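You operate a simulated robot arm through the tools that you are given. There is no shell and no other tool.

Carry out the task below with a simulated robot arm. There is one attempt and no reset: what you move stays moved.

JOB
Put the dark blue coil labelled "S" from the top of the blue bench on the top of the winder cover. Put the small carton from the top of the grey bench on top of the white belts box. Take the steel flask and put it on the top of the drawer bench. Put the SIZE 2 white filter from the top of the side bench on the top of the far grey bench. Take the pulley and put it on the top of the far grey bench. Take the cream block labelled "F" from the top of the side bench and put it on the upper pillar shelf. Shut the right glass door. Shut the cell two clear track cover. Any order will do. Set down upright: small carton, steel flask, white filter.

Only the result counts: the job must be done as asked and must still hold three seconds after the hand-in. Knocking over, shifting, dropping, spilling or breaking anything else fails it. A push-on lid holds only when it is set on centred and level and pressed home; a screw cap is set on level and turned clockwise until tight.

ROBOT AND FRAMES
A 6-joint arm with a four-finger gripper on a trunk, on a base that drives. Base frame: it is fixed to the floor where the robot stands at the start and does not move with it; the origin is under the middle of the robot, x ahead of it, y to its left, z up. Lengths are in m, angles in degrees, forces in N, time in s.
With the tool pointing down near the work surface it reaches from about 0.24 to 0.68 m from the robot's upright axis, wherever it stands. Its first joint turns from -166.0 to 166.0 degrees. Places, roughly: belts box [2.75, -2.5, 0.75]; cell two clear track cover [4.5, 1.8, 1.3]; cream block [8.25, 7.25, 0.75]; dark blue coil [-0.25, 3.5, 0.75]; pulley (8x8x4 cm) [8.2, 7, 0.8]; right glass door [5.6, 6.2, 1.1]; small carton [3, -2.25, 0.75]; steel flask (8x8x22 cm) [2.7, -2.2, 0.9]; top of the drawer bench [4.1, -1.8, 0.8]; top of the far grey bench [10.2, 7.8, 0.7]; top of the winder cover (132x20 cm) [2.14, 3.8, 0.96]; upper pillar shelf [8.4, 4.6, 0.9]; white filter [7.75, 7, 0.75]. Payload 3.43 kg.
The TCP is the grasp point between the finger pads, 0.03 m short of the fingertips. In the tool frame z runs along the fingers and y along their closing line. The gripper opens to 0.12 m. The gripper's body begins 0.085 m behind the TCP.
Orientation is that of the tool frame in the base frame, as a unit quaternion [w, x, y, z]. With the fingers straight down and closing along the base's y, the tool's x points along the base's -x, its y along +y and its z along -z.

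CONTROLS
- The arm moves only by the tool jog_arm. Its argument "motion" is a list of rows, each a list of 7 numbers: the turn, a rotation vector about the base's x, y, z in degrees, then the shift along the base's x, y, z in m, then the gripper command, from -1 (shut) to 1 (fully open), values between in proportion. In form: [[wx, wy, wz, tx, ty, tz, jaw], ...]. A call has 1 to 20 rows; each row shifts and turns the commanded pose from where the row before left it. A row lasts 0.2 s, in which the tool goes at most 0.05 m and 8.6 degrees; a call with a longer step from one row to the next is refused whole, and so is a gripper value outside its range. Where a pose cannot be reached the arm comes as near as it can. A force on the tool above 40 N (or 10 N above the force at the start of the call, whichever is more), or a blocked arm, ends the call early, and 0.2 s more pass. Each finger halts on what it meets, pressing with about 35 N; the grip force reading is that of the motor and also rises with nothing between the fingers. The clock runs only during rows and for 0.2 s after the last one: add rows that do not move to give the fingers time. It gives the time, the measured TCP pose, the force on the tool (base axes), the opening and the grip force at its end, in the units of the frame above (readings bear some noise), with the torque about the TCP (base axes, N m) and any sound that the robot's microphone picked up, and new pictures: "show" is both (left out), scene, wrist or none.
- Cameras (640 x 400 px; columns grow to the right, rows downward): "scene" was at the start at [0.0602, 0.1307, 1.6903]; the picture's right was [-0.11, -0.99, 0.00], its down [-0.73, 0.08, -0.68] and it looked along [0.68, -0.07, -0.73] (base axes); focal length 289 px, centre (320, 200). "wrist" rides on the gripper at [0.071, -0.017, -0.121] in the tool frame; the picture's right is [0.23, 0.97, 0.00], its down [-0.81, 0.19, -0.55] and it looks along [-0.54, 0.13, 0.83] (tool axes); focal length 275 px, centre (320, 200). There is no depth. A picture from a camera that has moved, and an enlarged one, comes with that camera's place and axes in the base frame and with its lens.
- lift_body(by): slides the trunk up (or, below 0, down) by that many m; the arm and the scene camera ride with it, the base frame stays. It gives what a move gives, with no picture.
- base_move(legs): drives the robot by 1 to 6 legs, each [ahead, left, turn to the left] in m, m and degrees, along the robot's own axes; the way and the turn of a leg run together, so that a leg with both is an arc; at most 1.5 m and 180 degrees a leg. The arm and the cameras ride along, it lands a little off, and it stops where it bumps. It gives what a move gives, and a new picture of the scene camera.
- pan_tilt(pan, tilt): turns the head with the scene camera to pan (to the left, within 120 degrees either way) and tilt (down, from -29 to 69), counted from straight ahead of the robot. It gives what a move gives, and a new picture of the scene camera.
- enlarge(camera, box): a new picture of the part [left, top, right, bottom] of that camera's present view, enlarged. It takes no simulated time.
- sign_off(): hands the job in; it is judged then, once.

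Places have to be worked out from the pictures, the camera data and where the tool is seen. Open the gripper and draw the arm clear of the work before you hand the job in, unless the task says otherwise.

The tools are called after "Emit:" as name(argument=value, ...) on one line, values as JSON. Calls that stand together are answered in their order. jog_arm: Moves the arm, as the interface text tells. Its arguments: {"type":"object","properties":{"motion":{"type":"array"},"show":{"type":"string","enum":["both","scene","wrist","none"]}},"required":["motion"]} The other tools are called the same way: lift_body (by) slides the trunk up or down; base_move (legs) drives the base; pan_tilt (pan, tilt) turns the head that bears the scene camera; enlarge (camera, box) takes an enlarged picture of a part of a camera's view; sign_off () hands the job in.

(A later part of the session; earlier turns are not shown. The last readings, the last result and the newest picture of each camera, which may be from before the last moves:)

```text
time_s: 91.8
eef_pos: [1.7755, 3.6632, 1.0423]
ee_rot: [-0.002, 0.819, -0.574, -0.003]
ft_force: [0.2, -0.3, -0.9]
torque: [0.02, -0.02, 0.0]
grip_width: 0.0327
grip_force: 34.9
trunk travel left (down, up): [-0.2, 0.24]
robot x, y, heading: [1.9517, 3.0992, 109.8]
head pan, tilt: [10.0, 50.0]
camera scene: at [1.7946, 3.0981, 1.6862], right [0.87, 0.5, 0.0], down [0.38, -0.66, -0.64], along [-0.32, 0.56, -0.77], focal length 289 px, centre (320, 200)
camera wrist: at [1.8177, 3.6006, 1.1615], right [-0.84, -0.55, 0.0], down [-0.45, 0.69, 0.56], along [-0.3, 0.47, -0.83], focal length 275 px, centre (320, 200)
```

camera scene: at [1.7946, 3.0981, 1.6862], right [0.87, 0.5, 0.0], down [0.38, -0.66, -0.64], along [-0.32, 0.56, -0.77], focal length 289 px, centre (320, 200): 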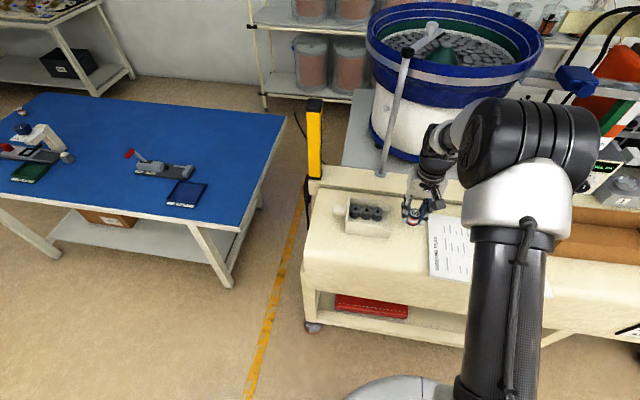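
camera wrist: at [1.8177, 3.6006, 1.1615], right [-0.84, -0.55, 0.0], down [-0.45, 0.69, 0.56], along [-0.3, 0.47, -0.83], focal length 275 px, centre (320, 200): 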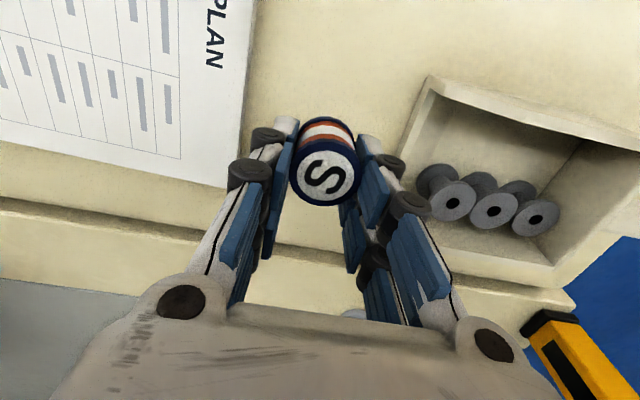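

Alignment is good. I nudge 5 mm away from the tray and descend slowly until contact.

Emit:
jog_arm(motion=[[0, 0, 0, 0.005, -0.003, -0.015, -1], [0, 0, 0, 0, 0, -0.01, -1], [0, 0, 0, 0, 0, -0.006, -1], [0, 0, 0, 0, 0, -0.004, -1], [0, 0, 0, 0, 0, 0, -1]])

```text
time_s: 93.0
eef_pos: [1.7797, 3.6582, 1.0066]
ee_rot: [-0.002, 0.819, -0.574, -0.003]
ft_force: [0.7, 0.6, -0.9]
torque: [0.04, -0.02, 0.04]
grip_width: 0.0328
grip_force: 34.1
trunk travel left (down, up): [-0.2, 0.24]
robot x, y, heading: [1.9565, 3.1001, 109.9]
head pan, tilt: [10.0, 50.0]
camera scene: at [1.7945, 3.0988, 1.6862], right [0.87, 0.5, 0.0], down [0.38, -0.66, -0.64], along [-0.32, 0.56, -0.77], focal length 289 px, centre (320, 200)
camera wrist: at [1.8222, 3.5968, 1.1254], right [-0.84, -0.55, 0.0], down [-0.45, 0.69, 0.56], along [-0.3, 0.47, -0.83], focal length 275 px, centre (320, 200)
```

scene: 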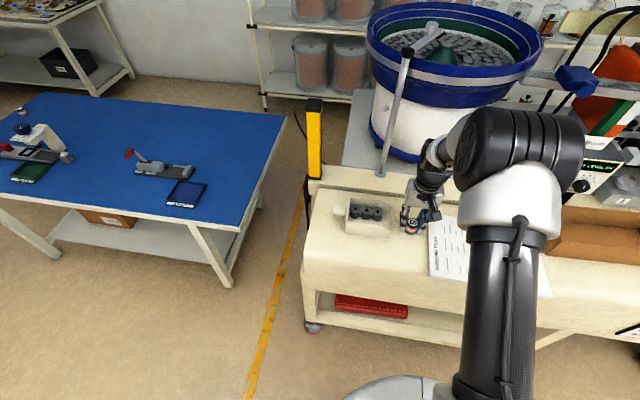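
wrist: 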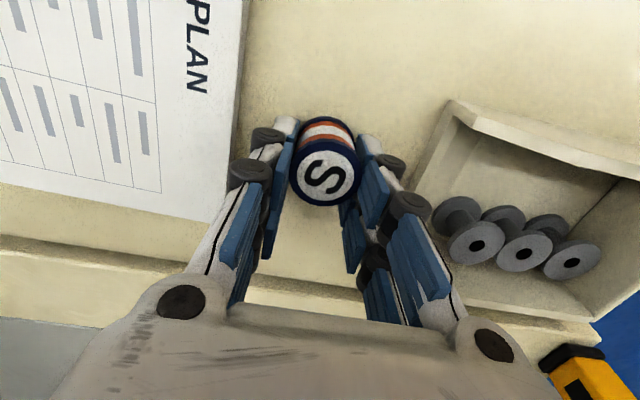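

No contact yet. I continue down in small steps until the force rises.

Emit:
jog_arm(motion=[[0, 0, 0, 0, 0, -0.004, -1], [0, 0, 0, 0, 0, -0.004, -1], [0, 0, 0, 0, 0, -0.003, -1], [0, 0, 0, 0, 0, 0, -1]], show="wrist")

```text
time_s: 94.0
eef_pos: [1.7809, 3.6596, 1.0005]
ee_rot: [-0.004, 0.818, -0.575, -0.005]
ft_force: [-0.1, -0.4, 32.6]
torque: [-0.72, -0.28, -0.01]
grip_width: 0.0327
grip_force: 35.1
trunk travel left (down, up): [-0.2, 0.24]
robot x, y, heading: [1.9559, 3.0976, 109.9]
head pan, tilt: [10.0, 50.0]
camera wrist: at [1.8224, 3.5963, 1.1184], right [-0.84, -0.55, 0.0], down [-0.45, 0.69, 0.56], along [-0.31, 0.47, -0.83], focal length 275 px, centre (320, 200)
```

wrist: 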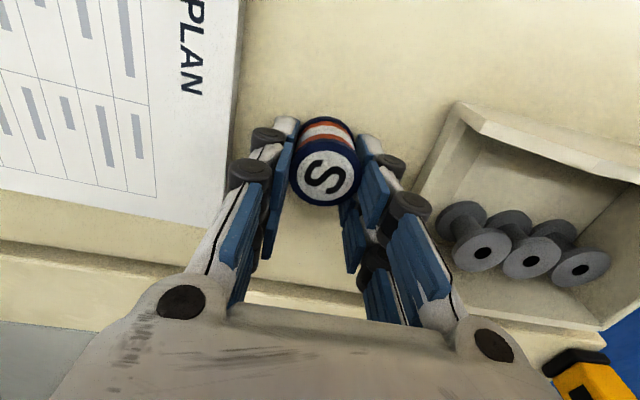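

Contact. I ease up 3 mm, open partway (≈0.065), then rise.

Emit:
jog_arm(motion=[[0, 0, 0, 0, 0, 0.003, -1], [0, 0, 0, 0, 0, 0, -0.4], [0, 0, 0, 0, 0, 0, 0.1], [0, 0, 0, 0, 0, 0, 0.1], [0, 0, 0, 0, 0, 0.02, 0.1], [0, 0, 0, 0, 0, 0.04, 0.1], [0, 0, 0, 0, 0, 0.05, 0.1], [0, 0, 0, 0, 0, 0.05, 0.1]])

```text
time_s: 95.8
eef_pos: [1.782, 3.6584, 1.161]
ee_rot: [0.0, 0.819, -0.574, -0.003]
ft_force: [0.0, -1.3, 0.1]
torque: [0.04, 0.04, -0.01]
grip_width: 0.0661
grip_force: 0.1
trunk travel left (down, up): [-0.2, 0.24]
robot x, y, heading: [1.9559, 3.0995, 110.0]
head pan, tilt: [10.0, 50.0]
camera scene: at [1.7947, 3.0981, 1.6862], right [0.87, 0.5, 0.0], down [0.38, -0.66, -0.64], along [-0.32, 0.56, -0.77], focal length 289 px, centre (320, 200)
camera wrist: at [1.8228, 3.5957, 1.2791], right [-0.84, -0.55, 0.0], down [-0.46, 0.69, 0.56], along [-0.3, 0.47, -0.83], focal length 275 px, centre (320, 200)
```

scene: 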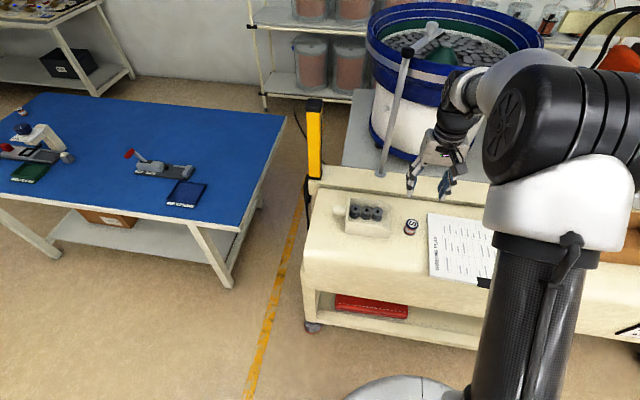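
wrist: 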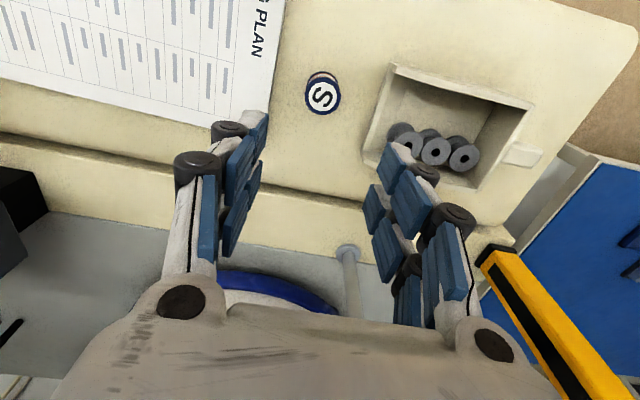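

Coil "S" stands on the cover. I retract the arm and back off, turning toward the cells to look for the cell two track cover.

Emit:
jog_arm(motion=[[0, 0, 0, 0.015, -0.045, 0.01, 0.1], [0, 0, 0, 0.015, -0.045, 0.01, 0.1], [0, 0, 0, 0.015, -0.045, 0.01, 0.1], [0, 0, 0, 0.01, -0.03, 0.01, 0.1]], show="none")

Emit:
base_move(legs=[[-0.35, 0, 0], [0, 0, -90]])

Emit:
pan_tilt(pan=-10, tilt=15)

```text
time_s: 96.8
eef_pos: [1.8351, 3.4928, 1.1998]
ee_rot: [-0.002, 0.819, -0.574, -0.003]
ft_force: [0.0, -0.2, 0.0]
torque: [0.0, 0.01, 0.01]
grip_width: 0.066
grip_force: 0.0
trunk travel left (down, up): [-0.2, 0.24]
robot x, y, heading: [1.9573, 3.1015, 109.9]
head pan, tilt: [10.0, 50.0]
```

```text
time_s: 102.9
eef_pos: [2.4723, 2.8867, 1.2003]
ee_rot: [0.003, -0.17, 0.985, 0.0]
ft_force: [0.8, 0.0, -0.2]
torque: [-0.02, -0.03, 0.0]
grip_width: 0.066
grip_force: 0.0
trunk travel left (down, up): [-0.2, 0.24]
robot x, y, heading: [2.076, 2.7702, 19.5]
head pan, tilt: [10.0, 50.0]
camera scene: at [2.0781, 2.9299, 1.6862], right [0.49, -0.87, 0.0], down [-0.67, -0.38, -0.64], along [0.56, 0.32, -0.77], focal length 289 px, centre (320, 200)
```

scene: 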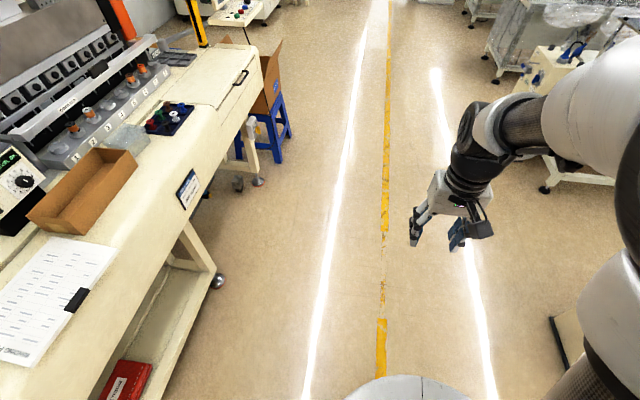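

```text
time_s: 103.9
eef_pos: [2.4718, 2.8859, 1.1996]
ee_rot: [0.004, -0.17, 0.985, 0.001]
ft_force: [0.4, 0.9, 0.1]
torque: [0.02, 0.02, 0.05]
grip_width: 0.0661
grip_force: 0.0
trunk travel left (down, up): [-0.2, 0.24]
robot x, y, heading: [2.0791, 2.7688, 19.7]
head pan, tilt: [-10.0, 15.0]
camera scene: at [2.1032, 2.9075, 1.7398], right [0.17, -0.99, 0.0], down [-0.26, -0.04, -0.97], along [0.95, 0.16, -0.26], focal length 289 px, centre (320, 200)
```

scene: 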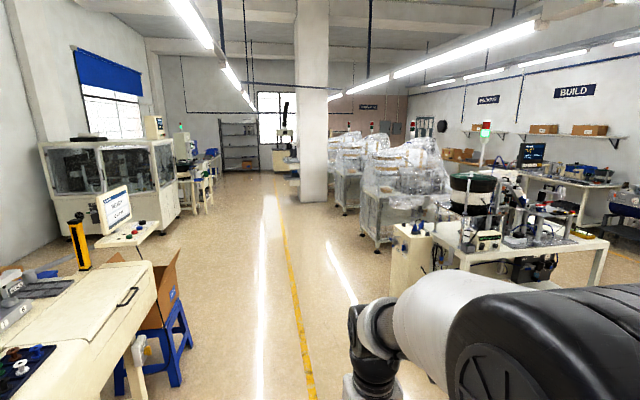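

I drive further along the aisle and look right at the cells.

Emit:
base_move(legs=[[1.3, 0, 0]])

Emit:
pan_tilt(pan=-80, tilt=18)

```text
time_s: 110.4
eef_pos: [3.6948, 3.34, 1.2007]
ee_rot: [0.003, -0.176, 0.984, 0.001]
ft_force: [-0.6, -0.4, 0.3]
torque: [0.03, 0.03, 0.0]
grip_width: 0.066
grip_force: 0.1
trunk travel left (down, up): [-0.2, 0.24]
robot x, y, heading: [3.303, 3.2104, 20.1]
head pan, tilt: [-10.0, 15.0]
camera scene: at [3.3264, 3.3537, 1.7399], right [0.18, -0.98, 0.0], down [-0.25, -0.05, -0.97], along [0.95, 0.17, -0.26], focal length 289 px, centre (320, 200)
```

scene: 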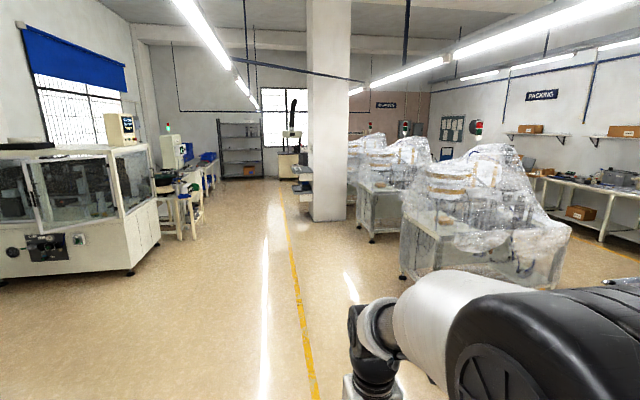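

```text
time_s: 111.8
eef_pos: [3.6949, 3.3391, 1.1989]
ee_rot: [0.004, -0.177, 0.984, 0.001]
ft_force: [0.0, 0.4, 0.3]
torque: [0.0, 0.01, 0.03]
grip_width: 0.0659
grip_force: 0.0
trunk travel left (down, up): [-0.2, 0.24]
robot x, y, heading: [3.2999, 3.2153, 20.5]
head pan, tilt: [-80.0, 18.0]
camera scene: at [3.2816, 3.2562, 1.735], right [-0.86, -0.51, 0.0], down [-0.16, 0.27, -0.95], along [0.48, -0.82, -0.31], focal length 289 px, centre (320, 200)
```

scene: 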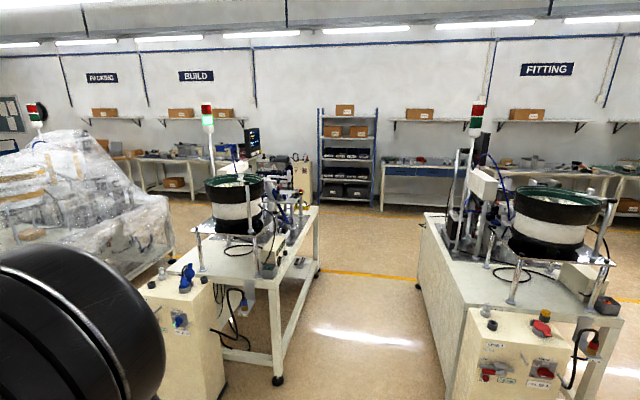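

Two cells are visible; the left one is at about (4.5,1.8). I enlarge it.

Emit:
enlarge(camera="scene", box=[140, 100, 340, 300])

Emit:
enlarge(camera="scene", box=[410, 100, 640, 330])

```text
2.00 times, centred on (240, 200) of scene
camera zoom: at [3.2816, 3.2562, 1.735], right [-0.86, -0.51, 0.0], down [-0.16, 0.27, -0.95], along [0.48, -0.82, -0.31], focal length 578 px, centre (480, 200)
```

zoom: 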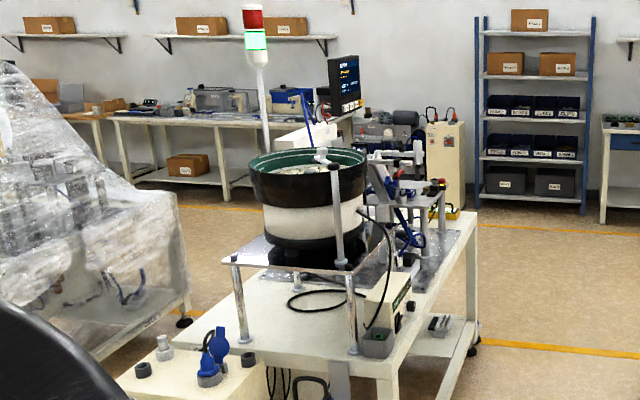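

```text
1.74 times, centred on (525, 215) of scene
camera zoom: at [3.2816, 3.2562, 1.735], right [-0.86, -0.51, 0.0], down [-0.16, 0.27, -0.95], along [0.48, -0.82, -0.31], focal length 502 px, centre (-36, 174)
```

zoom: 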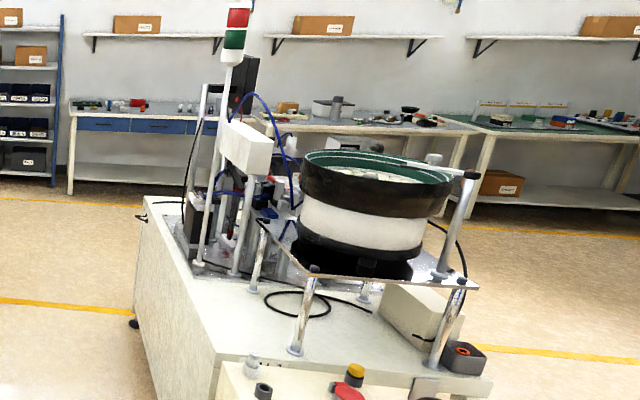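

There's a 1.1 m gap between cell one and cell two; the cover is near cell two's right edge. I strafe right into the gap.

Emit:
base_move(legs=[[-0.12, -1.0, 0]])

Emit:
pan_tilt(pan=-30, tilt=25)

```text
time_s: 117.0
eef_pos: [3.9213, 2.3627, 1.2001]
ee_rot: [0.004, -0.172, 0.985, 0.001]
ft_force: [0.7, -0.4, 0.3]
torque: [0.0, 0.01, 0.02]
grip_width: 0.0662
grip_force: 0.1
trunk travel left (down, up): [-0.2, 0.24]
robot x, y, heading: [3.5242, 2.2356, 19.7]
head pan, tilt: [-80.0, 18.0]
camera scene: at [3.5076, 2.2837, 1.735], right [-0.87, -0.5, 0.0], down [-0.15, 0.27, -0.95], along [0.47, -0.83, -0.31], focal length 289 px, centre (320, 200)
```

scene: 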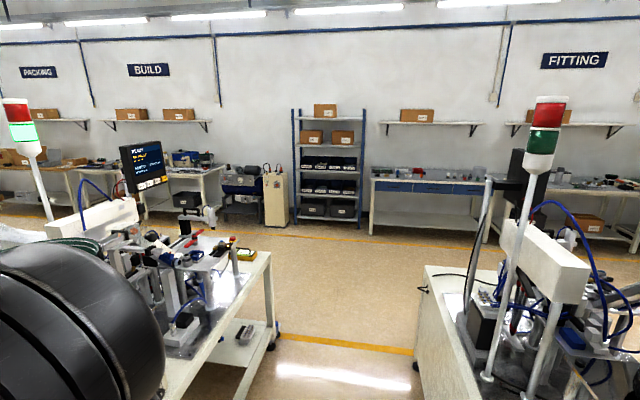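

```text
time_s: 118.2
eef_pos: [3.9216, 2.3619, 1.1995]
ee_rot: [0.004, -0.172, 0.985, 0.001]
ft_force: [-0.3, 0.6, 0.3]
torque: [0.04, 0.03, -0.01]
grip_width: 0.0659
grip_force: 0.1
trunk travel left (down, up): [-0.2, 0.24]
robot x, y, heading: [3.5228, 2.2445, 19.9]
head pan, tilt: [-30.0, 25.0]
camera scene: at [3.5518, 2.3487, 1.7237], right [-0.18, -0.98, 0.0], down [-0.42, 0.08, -0.91], along [0.89, -0.16, -0.42], focal length 289 px, centre (320, 200)
```

scene: 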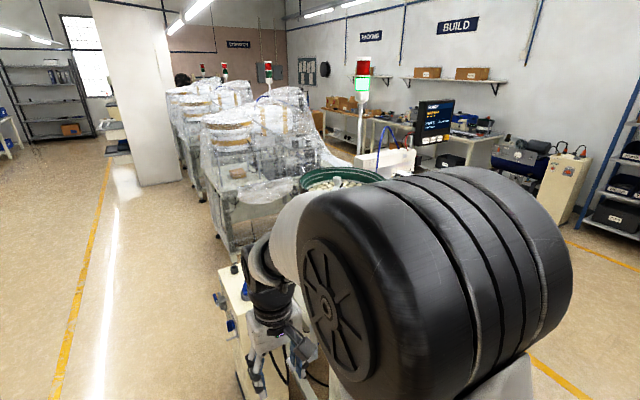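

I continue strafing right and look at cell two from its side.

Emit:
base_move(legs=[[-0.03, -0.75, 0]])

Emit:
pan_tilt(pan=25, tilt=25)

```text
time_s: 122.3
eef_pos: [4.1521, 1.6383, 1.1996]
ee_rot: [0.003, -0.173, 0.985, 0.0]
ft_force: [-0.7, 0.3, -0.3]
torque: [0.01, 0.0, -0.01]
grip_width: 0.0659
grip_force: 0.0
trunk travel left (down, up): [-0.2, 0.24]
robot x, y, heading: [3.7548, 1.5158, 19.8]
head pan, tilt: [-30.0, 25.0]
camera scene: at [3.782, 1.6227, 1.7237], right [-0.17, -0.98, 0.0], down [-0.42, 0.07, -0.91], along [0.89, -0.16, -0.42], focal length 289 px, centre (320, 200)
```

scene: 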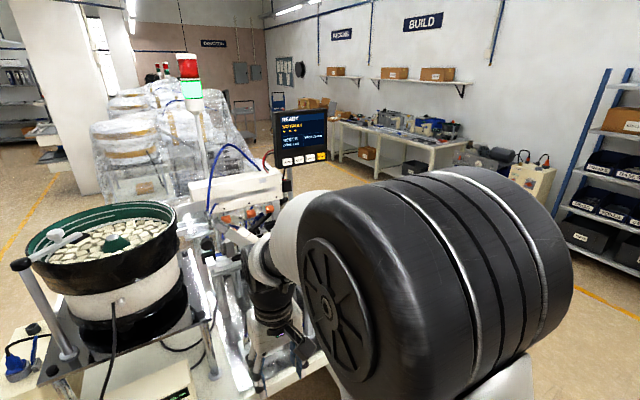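

```text
time_s: 123.6
eef_pos: [4.1522, 1.6375, 1.2007]
ee_rot: [0.004, -0.173, 0.985, 0.001]
ft_force: [0.3, 0.9, 0.3]
torque: [0.01, -0.03, 0.0]
grip_width: 0.0659
grip_force: 0.1
trunk travel left (down, up): [-0.2, 0.24]
robot x, y, heading: [3.7562, 1.5139, 20.2]
head pan, tilt: [25.0, 25.0]
camera scene: at [3.7564, 1.7043, 1.7237], right [0.71, -0.71, 0.0], down [-0.3, -0.3, -0.91], along [0.64, 0.64, -0.42], focal length 289 px, centre (320, 200)
```

scene: 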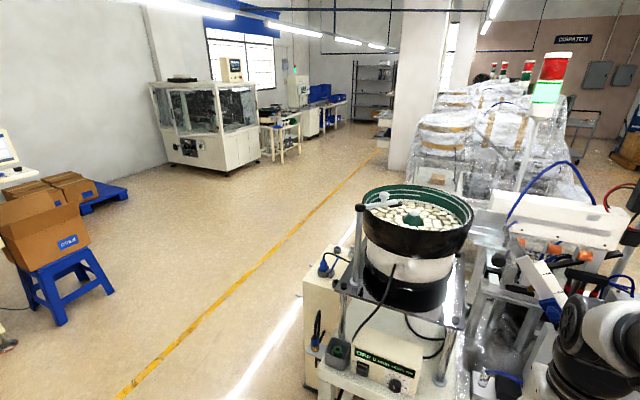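

The cover should project near (506,254). I enlarge that.

Emit:
enlarge(camera="scene", box=[440, 160, 640, 360])

Emit:
jog_arm(motion=[[0, 0, 0, 0, 0, 0.0, 0.1]], show="wrist")

```text
2.00 times, centred on (540, 260) of scene
camera zoom: at [3.7564, 1.7043, 1.7237], right [0.71, -0.71, 0.0], down [-0.3, -0.3, -0.91], along [0.64, 0.64, -0.42], focal length 578 px, centre (-120, 80)
```

zoom: 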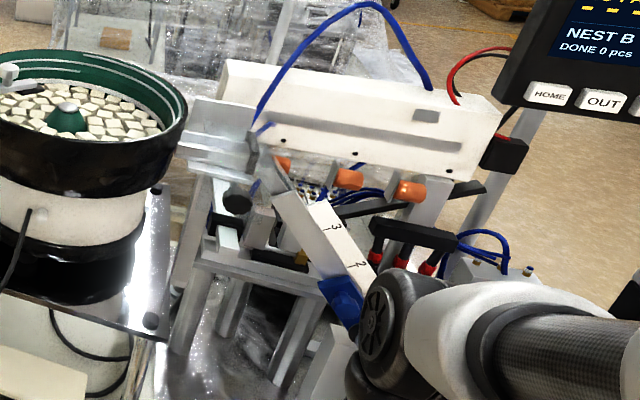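

```text
time_s: 124.0
eef_pos: [4.1518, 1.6374, 1.1987]
ee_rot: [0.003, -0.174, 0.985, 0.0]
ft_force: [-0.7, 0.3, 0.6]
torque: [-0.02, 0.0, 0.0]
grip_width: 0.066
grip_force: 0.1
trunk travel left (down, up): [-0.2, 0.24]
robot x, y, heading: [3.7573, 1.516, 19.7]
head pan, tilt: [25.0, 25.0]
camera wrist: at [4.0909, 1.5971, 1.3187], right [-0.55, 0.84, 0.0], down [0.69, 0.46, 0.56], along [0.47, 0.31, -0.83], focal length 275 px, centre (320, 200)
```

wrist: 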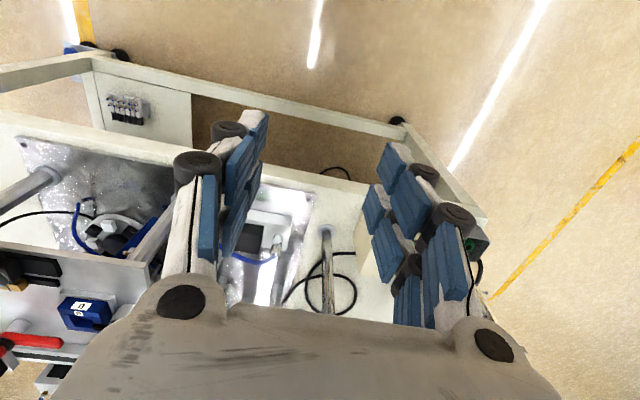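

I swing the arm to the right to clear the view of cell two.

Emit:
jog_arm(motion=[[0, 0, -6, 0.0105, -0.0419, 0, 0.1], [0, 0, -6, 0.006, -0.0428, 0, 0.1], [0, 0, -6, 0.0015, -0.0432, 0, 0.1], [0, 0, -6, -0.003, -0.0431, 0, 0.1], [0, 0, -6, -0.0075, -0.0425, 0, 0.1], [0, 0, -6, -0.0119, -0.0415, 0, 0.1], [0, 0, -6, -0.0162, -0.0401, 0, 0.1], [0, 0, -6, -0.0203, -0.0381, 0, 0.1], [0, 0, -6, -0.0242, -0.0358, 0, 0.1], [0, 0, -6, -0.0278, -0.0331, 0, 0.1]], show="none")

Emit:
pan_tilt(pan=5, tilt=30)

Emit:
enlarge(camera="scene", box=[160, 50, 480, 250])

```text
time_s: 126.2
eef_pos: [4.0589, 1.2366, 1.1994]
ee_rot: [0.004, 0.343, 0.939, -0.001]
ft_force: [0.1, -0.6, 0.2]
torque: [0.03, -0.01, -0.03]
grip_width: 0.0658
grip_force: 0.1
trunk travel left (down, up): [-0.2, 0.24]
robot x, y, heading: [3.7586, 1.5138, 20.1]
head pan, tilt: [25.0, 25.0]
```

```text
time_s: 127.0
eef_pos: [4.0589, 1.2373, 1.1992]
ee_rot: [0.003, 0.343, 0.939, -0.001]
ft_force: [0.4, -0.4, 0.5]
torque: [0.02, -0.02, -0.02]
grip_width: 0.0662
grip_force: 0.0
trunk travel left (down, up): [-0.2, 0.24]
robot x, y, heading: [3.7528, 1.5128, 19.8]
head pan, tilt: [5.0, 30.0]
camera scene: at [3.773, 1.6775, 1.7157], right [0.42, -0.91, 0.0], down [-0.45, -0.21, -0.87], along [0.79, 0.37, -0.5], focal length 289 px, centre (320, 200)
```

scene: 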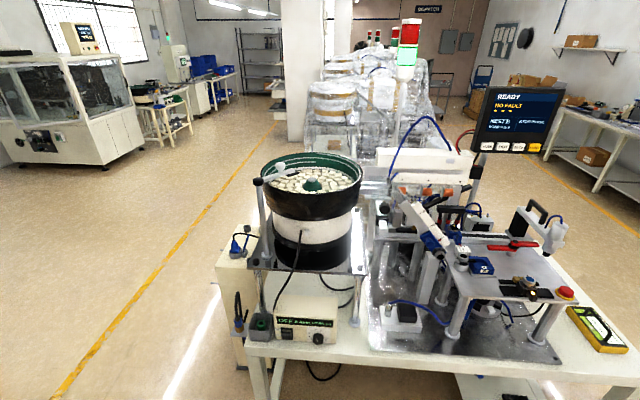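

```text
2.00 times, centred on (320, 150) of scene
camera zoom: at [3.773, 1.6775, 1.7157], right [0.42, -0.91, 0.0], down [-0.45, -0.21, -0.87], along [0.79, 0.37, -0.5], focal length 578 px, centre (320, 300)
```

zoom: 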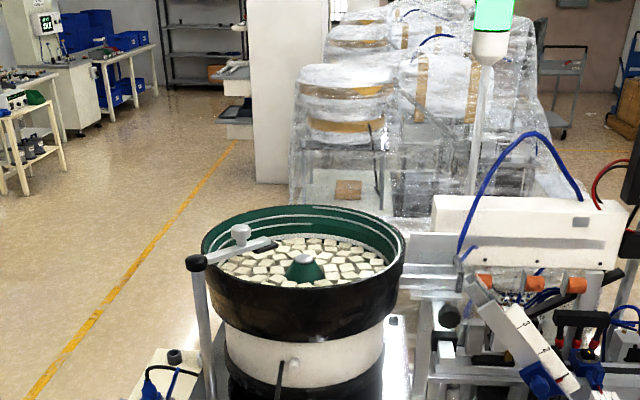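

Now the view is clear. I enlarge the track region.

Emit:
enlarge(camera="scene", box=[350, 140, 480, 240])

Emit:
enlarge(camera="scene", box=[360, 180, 620, 360])

```text
4.00 times, centred on (415, 190) of scene
camera zoom: at [3.773, 1.6775, 1.7157], right [0.42, -0.91, 0.0], down [-0.45, -0.21, -0.87], along [0.79, 0.37, -0.5], focal length 1155 px, centre (-60, 240)
```

zoom: 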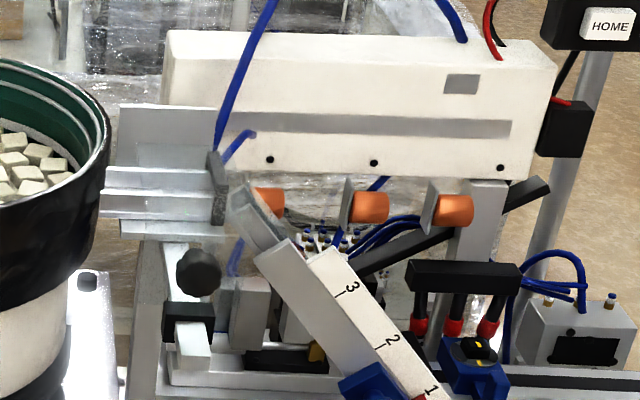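

```text
2.22 times, centred on (490, 270) of scene
camera zoom: at [3.773, 1.6775, 1.7157], right [0.42, -0.91, 0.0], down [-0.45, -0.21, -0.87], along [0.79, 0.37, -0.5], focal length 642 px, centre (-58, 44)
```

zoom: 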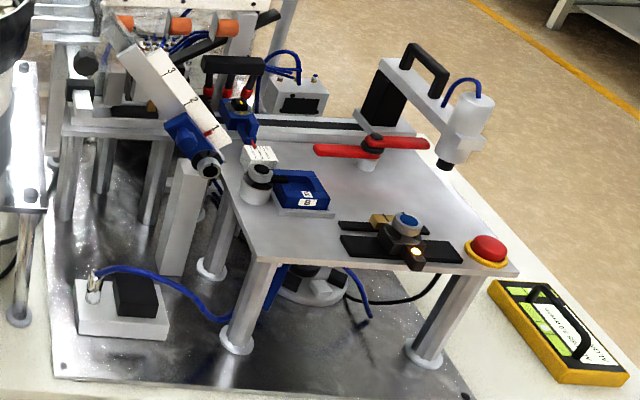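

I see a grey translucent plate standing behind the short track by the bowl: probably the open cover. I raise the trunk to get a second viewpoint and look from higher.

Emit:
lift_body(by=0.23)

Emit:
pan_tilt(pan=0, tilt=40)

Emit:
enlarge(camera="scene", box=[300, 130, 460, 230])

```text
time_s: 129.4
eef_pos: [4.06, 1.2365, 1.4286]
ee_rot: [0.003, 0.342, 0.94, -0.001]
ft_force: [1.2, 0.5, -0.7]
torque: [0.0, 0.0, 0.03]
grip_width: 0.0661
grip_force: 0.1
trunk travel left (down, up): [-0.43, 0.01]
robot x, y, heading: [3.7548, 1.5181, 19.8]
head pan, tilt: [5.0, 30.0]
```

```text
time_s: 130.1
eef_pos: [4.0589, 1.2367, 1.4294]
ee_rot: [0.003, 0.342, 0.94, -0.002]
ft_force: [0.3, 0.2, 0.1]
torque: [0.04, -0.04, -0.02]
grip_width: 0.0662
grip_force: 0.0
trunk travel left (down, up): [-0.43, 0.01]
robot x, y, heading: [3.7575, 1.516, 20.0]
head pan, tilt: [0.0, 40.0]
camera scene: at [3.7709, 1.6684, 1.9304], right [0.34, -0.94, 0.0], down [-0.6, -0.22, -0.77], along [0.72, 0.26, -0.64], focal length 289 px, centre (320, 200)
```

scene: 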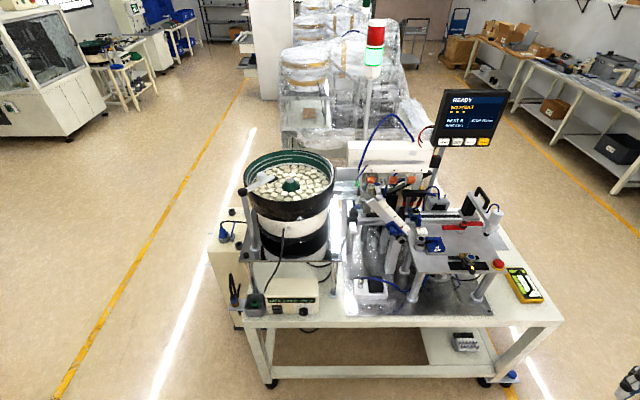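

```text
4.00 times, centred on (380, 180) of scene
camera zoom: at [3.7709, 1.6684, 1.9304], right [0.34, -0.94, 0.0], down [-0.6, -0.22, -0.77], along [0.72, 0.26, -0.64], focal length 1155 px, centre (80, 280)
```

zoom: 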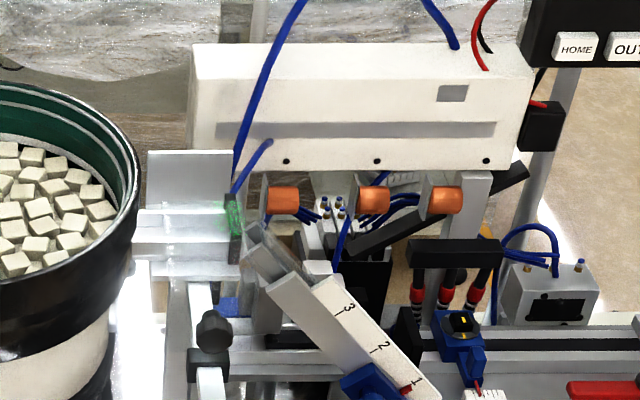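

Triangulating from both views: the plate hinges at about x 4.62, z 1.29; its top edge runs about (4.66,1.84)–(4.635,1.91), z≈1.335, leaning back away from me. I swing the arm back ahead (closing the jaws), then drive closer.

Emit:
jog_arm(motion=[[0, 0, 6, 0.0278, 0.0331, 0, -1], [0, 0, 6, 0.0242, 0.0358, 0, -1], [0, 0, 6, 0.0203, 0.0381, 0, -1], [0, 0, 6, 0.0162, 0.0401, 0, -1], [0, 0, 6, 0.0119, 0.0415, 0, -1], [0, 0, 6, 0.0075, 0.0425, 0, -1], [0, 0, 6, 0.003, 0.0431, 0, -1], [0, 0, 6, -0.0015, 0.0432, 0, -1], [0, 0, 6, -0.006, 0.0428, 0, -1], [0, 0, 6, -0.0105, 0.0419, 0, -1]], show="none")

Emit:
base_move(legs=[[0.3, 0.0, 0]])

Emit:
jog_arm(motion=[[0, 0, 0, 0, 0, 0.0, -1]], show="wrist")

```text
time_s: 132.3
eef_pos: [4.1508, 1.6418, 1.4278]
ee_rot: [0.004, -0.175, 0.985, 0.0]
ft_force: [-0.2, 0.3, -0.2]
torque: [-0.03, -0.03, -0.03]
grip_width: 0.0002
grip_force: 33.5
trunk travel left (down, up): [-0.43, 0.01]
robot x, y, heading: [3.7545, 1.5139, 20.1]
head pan, tilt: [0.0, 40.0]
```

```text
time_s: 134.4
eef_pos: [4.431, 1.7408, 1.4281]
ee_rot: [0.004, -0.174, 0.985, 0.001]
ft_force: [0.0, -0.9, -0.5]
torque: [-0.01, 0.0, -0.01]
grip_width: 0.0001
grip_force: 33.6
trunk travel left (down, up): [-0.43, 0.01]
robot x, y, heading: [4.0365, 1.6161, 20.0]
head pan, tilt: [0.0, 40.0]
camera scene: at [4.0503, 1.7699, 1.9304], right [0.34, -0.94, 0.0], down [-0.6, -0.22, -0.77], along [0.72, 0.26, -0.64], focal length 289 px, centre (320, 200)
```

scene: 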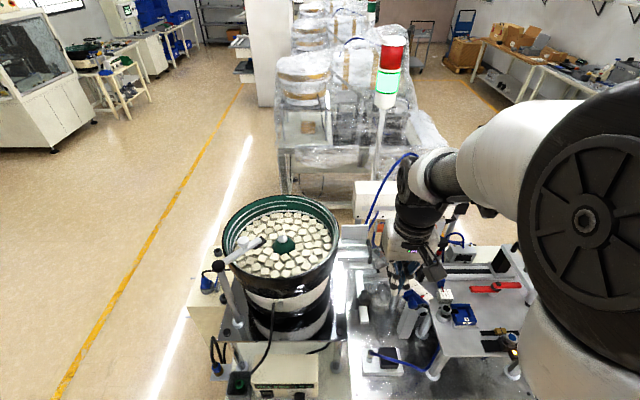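

```text
time_s: 134.8
eef_pos: [4.429, 1.7407, 1.4284]
ee_rot: [0.004, -0.173, 0.985, 0.0]
ft_force: [0.0, -1.0, 0.7]
torque: [-0.03, 0.0, -0.01]
grip_width: 0.0
grip_force: 33.3
trunk travel left (down, up): [-0.43, 0.01]
robot x, y, heading: [4.0335, 1.615, 20.0]
head pan, tilt: [0.0, 40.0]
camera wrist: at [4.3677, 1.7002, 1.5479], right [-0.55, 0.84, 0.0], down [0.69, 0.46, 0.56], along [0.47, 0.31, -0.83], focal length 275 px, centre (320, 200)
```

wrist: 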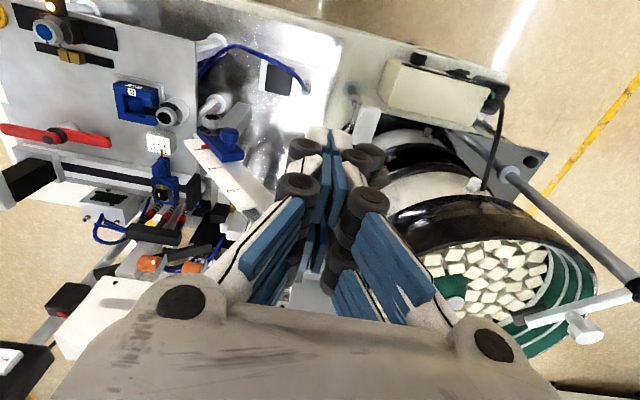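

I enlarge the current scene view for the plate.

Emit:
enlarge(camera="scene", box=[320, 170, 440, 290])

```text
3.33 times, centred on (380, 230) of scene
camera zoom: at [4.0488, 1.7693, 1.9304], right [0.34, -0.94, 0.0], down [-0.6, -0.22, -0.77], along [0.72, 0.26, -0.64], focal length 963 px, centre (120, 100)
```

zoom: 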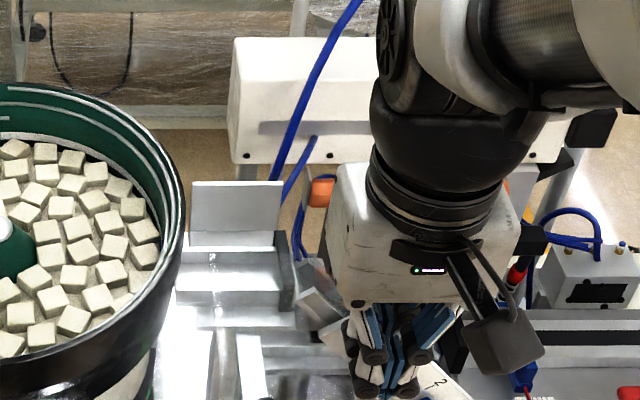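

Plate mid-top is about (4.646,1.877,1.335), hinge (4.615,…,1.297). I drive 0.08 m closer, then pass the closed fingers over the plate to a spot behind it.

Emit:
base_move(legs=[[0.08, 0.0, 0]])

Emit:
jog_arm(motion=[[0, 0, 0, 0, 0, 0.01, -1]], show="none")

```text
time_s: 135.8
eef_pos: [4.5055, 1.7695, 1.4282]
ee_rot: [0.003, -0.174, 0.985, 0.001]
ft_force: [0.7, 0.2, -1.2]
torque: [0.01, 0.08, 0.01]
grip_width: 0.0
grip_force: 33.0
trunk travel left (down, up): [-0.43, 0.01]
robot x, y, heading: [4.1087, 1.6472, 20.2]
head pan, tilt: [0.0, 40.0]
camera scene: at [4.1263, 1.7976, 1.9303], right [0.34, -0.94, 0.0], down [-0.6, -0.22, -0.77], along [0.72, 0.26, -0.64], focal length 289 px, centre (320, 200)
```

scene: 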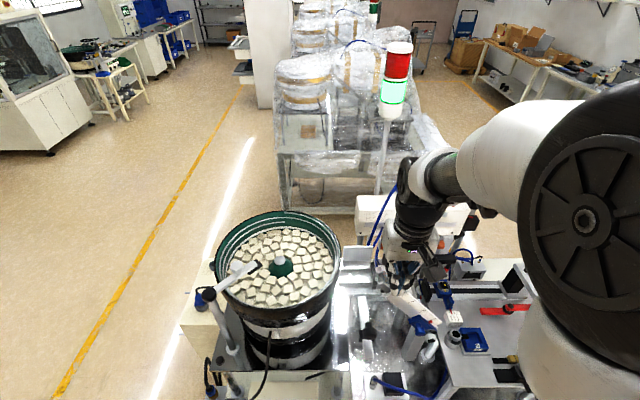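

```text
time_s: 136.2
eef_pos: [4.5037, 1.7686, 1.4383]
ee_rot: [0.004, -0.176, 0.984, 0.001]
ft_force: [-0.7, 0.0, 0.0]
torque: [0.02, 0.01, 0.0]
grip_width: 0.0
grip_force: 33.4
trunk travel left (down, up): [-0.43, 0.01]
robot x, y, heading: [4.1141, 1.6426, 20.0]
head pan, tilt: [0.0, 40.0]
```

I move over the plate to the spot behind it, at safe height.

Emit:
jog_arm(motion=[[0, 0, 0, 0.02, 0.035, 0, -1], [0, 0, 0, 0.02, 0.035, 0, -1], [0, 0, 0, 0.041, 0.021, 0, -1], [0, 0, 0, 0.041, 0.021, 0, -1], [0, 0, 0, 0.042, 0.021, 0, -1], [0, 0, 0, 0, 0, 0, -1]])

Emit:
enlarge(camera="scene", box=[320, 170, 440, 290])

```text
time_s: 137.6
eef_pos: [4.6676, 1.9024, 1.4386]
ee_rot: [0.004, -0.175, 0.985, 0.001]
ft_force: [-1.0, 0.6, 0.7]
torque: [0.02, -0.06, -0.02]
grip_width: 0.0
grip_force: 33.1
trunk travel left (down, up): [-0.43, 0.01]
robot x, y, heading: [4.11, 1.6449, 20.1]
head pan, tilt: [0.0, 40.0]
camera scene: at [4.1227, 1.7962, 1.9305], right [0.34, -0.94, 0.0], down [-0.6, -0.22, -0.77], along [0.72, 0.26, -0.64], focal length 289 px, centre (320, 200)
camera wrist: at [4.6055, 1.8615, 1.5577], right [-0.55, 0.83, 0.0], down [0.69, 0.46, 0.56], along [0.47, 0.31, -0.83], focal length 275 px, centre (320, 200)
```

scene: 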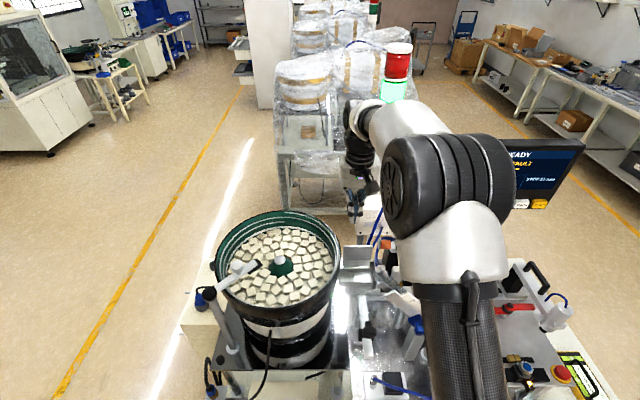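
wrist: 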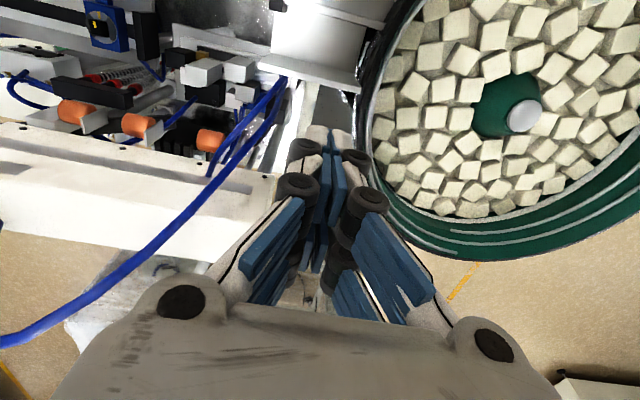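

```text
3.33 times, centred on (380, 230) of scene
camera zoom: at [4.1227, 1.7962, 1.9305], right [0.34, -0.94, 0.0], down [-0.6, -0.22, -0.77], along [0.72, 0.26, -0.64], focal length 963 px, centre (120, 100)
```

zoom: 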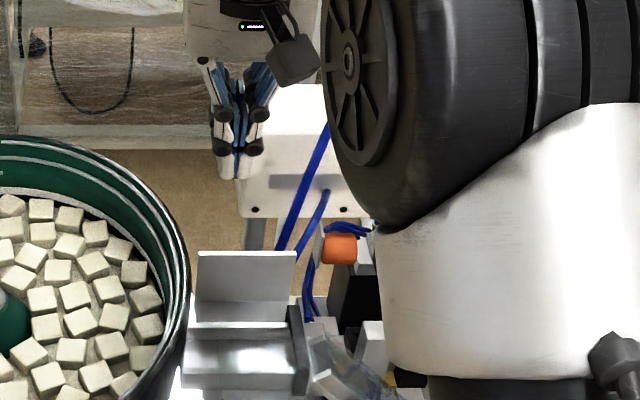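

The fingers are just behind the plate, between the bowl rim and the tubes. I shift 5 mm toward the tubes and descend behind the plate.

Emit:
jog_arm(motion=[[0, 0, 0, 0.002, -0.005, 0, -1], [0, 0, 0, 0, 0, -0.025, -1], [0, 0, 0, 0, 0, -0.025, -1], [0, 0, 0, 0, 0, -0.025, -1], [0, 0, 0, 0, 0, -0.022, -1], [0, 0, 0, 0, 0, 0, -1]])

Emit:
enlarge(camera="scene", box=[320, 170, 440, 290])

```text
time_s: 139.0
eef_pos: [4.6702, 1.8963, 1.3415]
ee_rot: [0.003, -0.174, 0.985, 0.001]
ft_force: [-0.5, -0.8, 0.4]
torque: [0.0, -0.01, 0.0]
grip_width: 0.0
grip_force: 33.5
trunk travel left (down, up): [-0.43, 0.01]
robot x, y, heading: [4.1112, 1.6453, 19.8]
head pan, tilt: [0.0, 40.0]
camera scene: at [4.1245, 1.7969, 1.9304], right [0.34, -0.94, 0.0], down [-0.6, -0.22, -0.77], along [0.72, 0.26, -0.64], focal length 289 px, centre (320, 200)
camera wrist: at [4.6098, 1.8545, 1.4598], right [-0.55, 0.83, 0.0], down [0.69, 0.46, 0.56], along [0.47, 0.31, -0.83], focal length 275 px, centre (320, 200)
```

scene: 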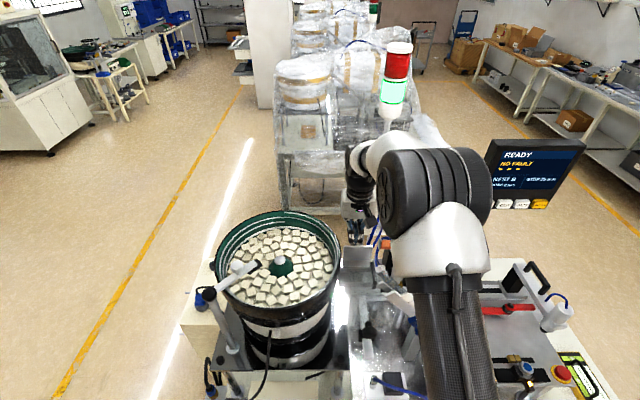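
wrist: 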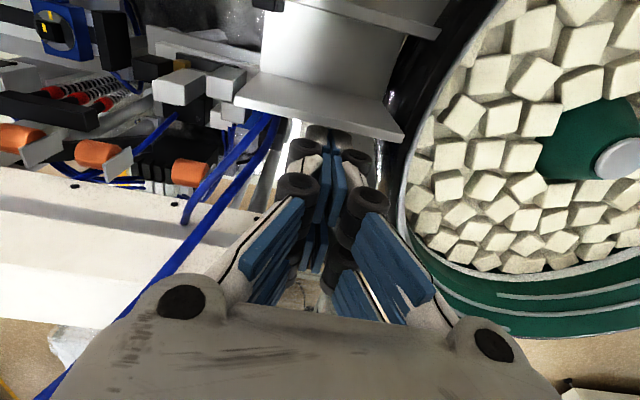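

```text
3.33 times, centred on (380, 230) of scene
camera zoom: at [4.1245, 1.7969, 1.9304], right [0.34, -0.94, 0.0], down [-0.6, -0.22, -0.77], along [0.72, 0.26, -0.64], focal length 963 px, centre (120, 100)
```

zoom: 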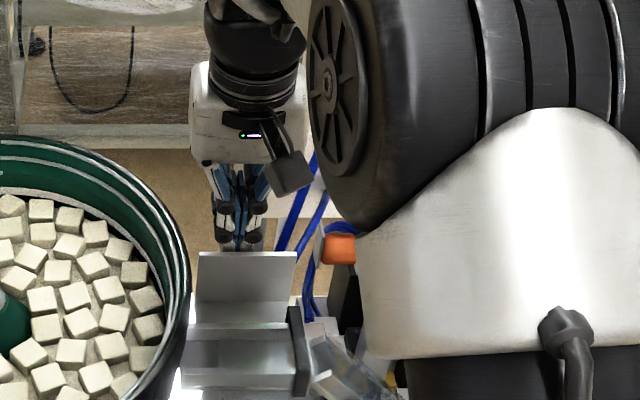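

The tips are just behind the plate's top edge. I lower 8 mm more and pull toward the robot by 45 mm to raise the plate to vertical.

Emit:
jog_arm(motion=[[0, 0, 0, 0, 0, -0.008, -1], [0, 0, 0, -0.0094, -0.0034, 0, -1], [0, 0, 0, -0.0094, -0.0034, 0, -1], [0, 0, 0, -0.0094, -0.0034, 0.003, -1], [0, 0, 0, -0.0094, -0.0034, 0.004, -1], [0, 0, 0, -0.005, -0.0017, 0.004, -1], [0, 0, 0, 0, 0, 0, -1]])

Emit:
enlarge(camera="scene", box=[320, 170, 440, 290])

```text
time_s: 140.0
eef_pos: [4.663, 1.8927, 1.3374]
ee_rot: [0.021, -0.174, 0.984, 0.005]
ft_force: [28.7, 9.1, -7.7]
torque: [0.17, -0.16, 0.05]
grip_width: 0.0
grip_force: 32.9
trunk travel left (down, up): [-0.43, 0.01]
robot x, y, heading: [4.1106, 1.6436, 19.8]
head pan, tilt: [0.0, 40.0]
stopped in row 4: the force on the tool passed its limit at 49 N (the readings are from after the stop); the commanded pose is now the measured one
camera scene: at [4.1294, 1.7988, 1.9301], right [0.34, -0.94, 0.0], down [-0.6, -0.22, -0.77], along [0.72, 0.26, -0.64], focal length 289 px, centre (320, 200)
camera wrist: at [4.5983, 1.8506, 1.4545], right [-0.55, 0.83, -0.01], down [0.67, 0.45, 0.59], along [0.49, 0.32, -0.81], focal length 275 px, centre (320, 200)
```

scene: 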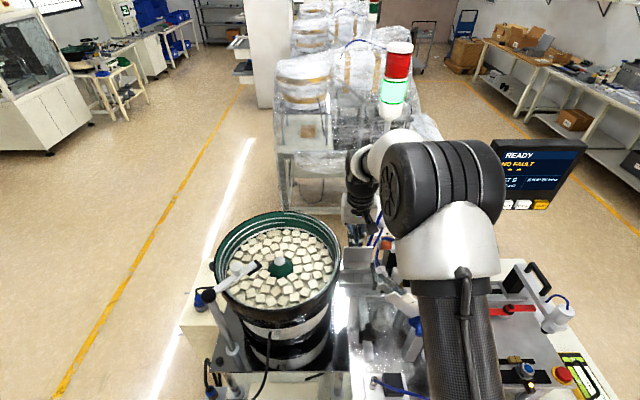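
wrist: 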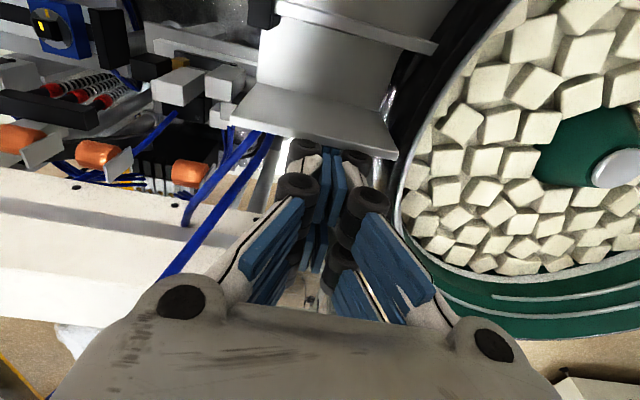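

```text
3.33 times, centred on (380, 230) of scene
camera zoom: at [4.1294, 1.7988, 1.9301], right [0.34, -0.94, 0.0], down [-0.6, -0.22, -0.77], along [0.72, 0.26, -0.64], focal length 963 px, centre (120, 100)
```

zoom: 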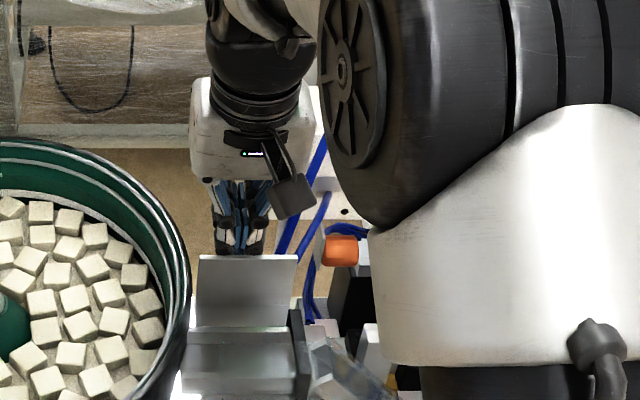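

The plate is rigid, so it isn't the cover. I back off from it, go up and look again for a clear cover near the chute.

Emit:
jog_arm(motion=[[0, 0, 0, 0.012, 0.004, 0, -1], [0, 0, 0, 0.005, 0.002, 0.02, -1], [0, 0, 0, 0, 0, 0.04, -1], [0, 0, 0, 0, 0, 0.04, -1], [0, 0, 0, -0.04, -0.02, 0.01, -1], [0, 0, 0, -0.04, -0.02, 0, -1], [0, 0, 0, -0.04, -0.02, 0, -1], [0, 0, 0, -0.04, -0.02, 0, -1], [0, 0, 0, -0.04, -0.02, 0, -1]])

Emit:
enlarge(camera="scene", box=[330, 210, 430, 310])

Emit:
enlarge(camera="wrist", box=[120, 0, 360, 200])

```text
time_s: 142.0
eef_pos: [4.4694, 1.7934, 1.4506]
ee_rot: [0.015, -0.174, 0.985, 0.003]
ft_force: [-0.6, -0.3, 0.4]
torque: [0.03, -0.03, 0.03]
grip_width: 0.0
grip_force: 33.8
trunk travel left (down, up): [-0.43, 0.01]
robot x, y, heading: [4.1127, 1.6446, 20.2]
head pan, tilt: [0.0, 40.0]
camera scene: at [4.1232, 1.7962, 1.9305], right [0.34, -0.94, 0.0], down [-0.6, -0.22, -0.77], along [0.72, 0.26, -0.64], focal length 289 px, centre (320, 200)
camera wrist: at [4.4059, 1.7526, 1.5672], right [-0.55, 0.83, -0.01], down [0.68, 0.45, 0.58], along [0.48, 0.31, -0.82], focal length 275 px, centre (320, 200)
```

scene: 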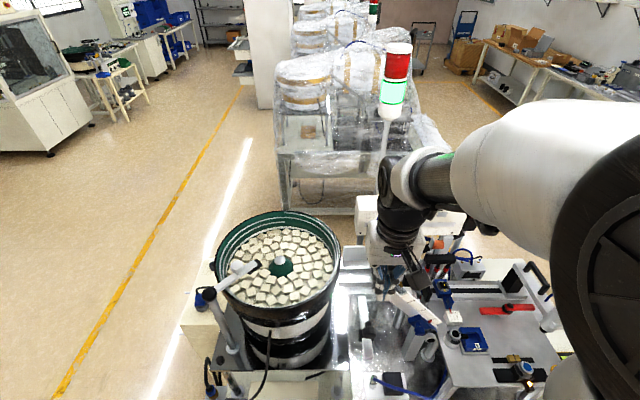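
wrist: 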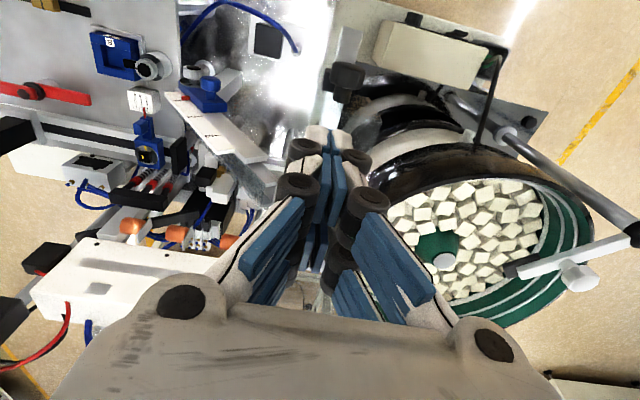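

```text
4.00 times, centred on (380, 260) of scene
camera zoom: at [4.1232, 1.7962, 1.9305], right [0.34, -0.94, 0.0], down [-0.6, -0.22, -0.77], along [0.72, 0.26, -0.64], focal length 1155 px, centre (80, -40)
```

zoom: 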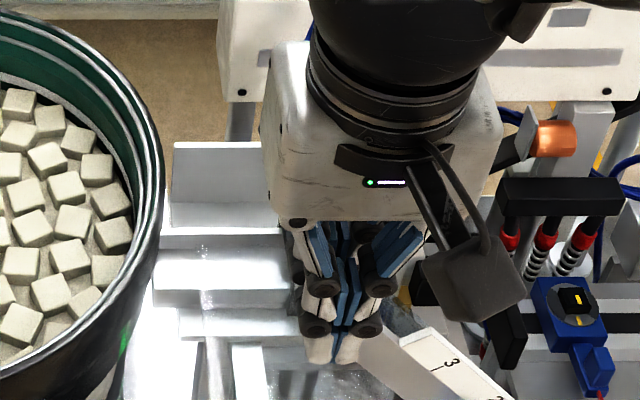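

```text
2.00 times, centred on (240, 100) of wrist
camera zoom: at [4.4059, 1.7526, 1.5672], right [-0.55, 0.83, -0.01], down [0.68, 0.45, 0.58], along [0.48, 0.31, -0.82], focal length 551 px, centre (480, 400)
```

zoom: 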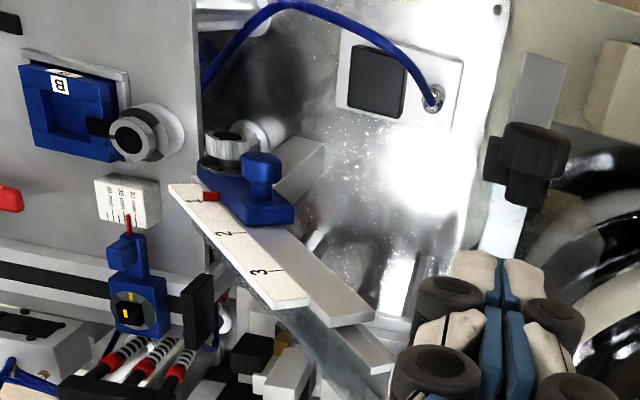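

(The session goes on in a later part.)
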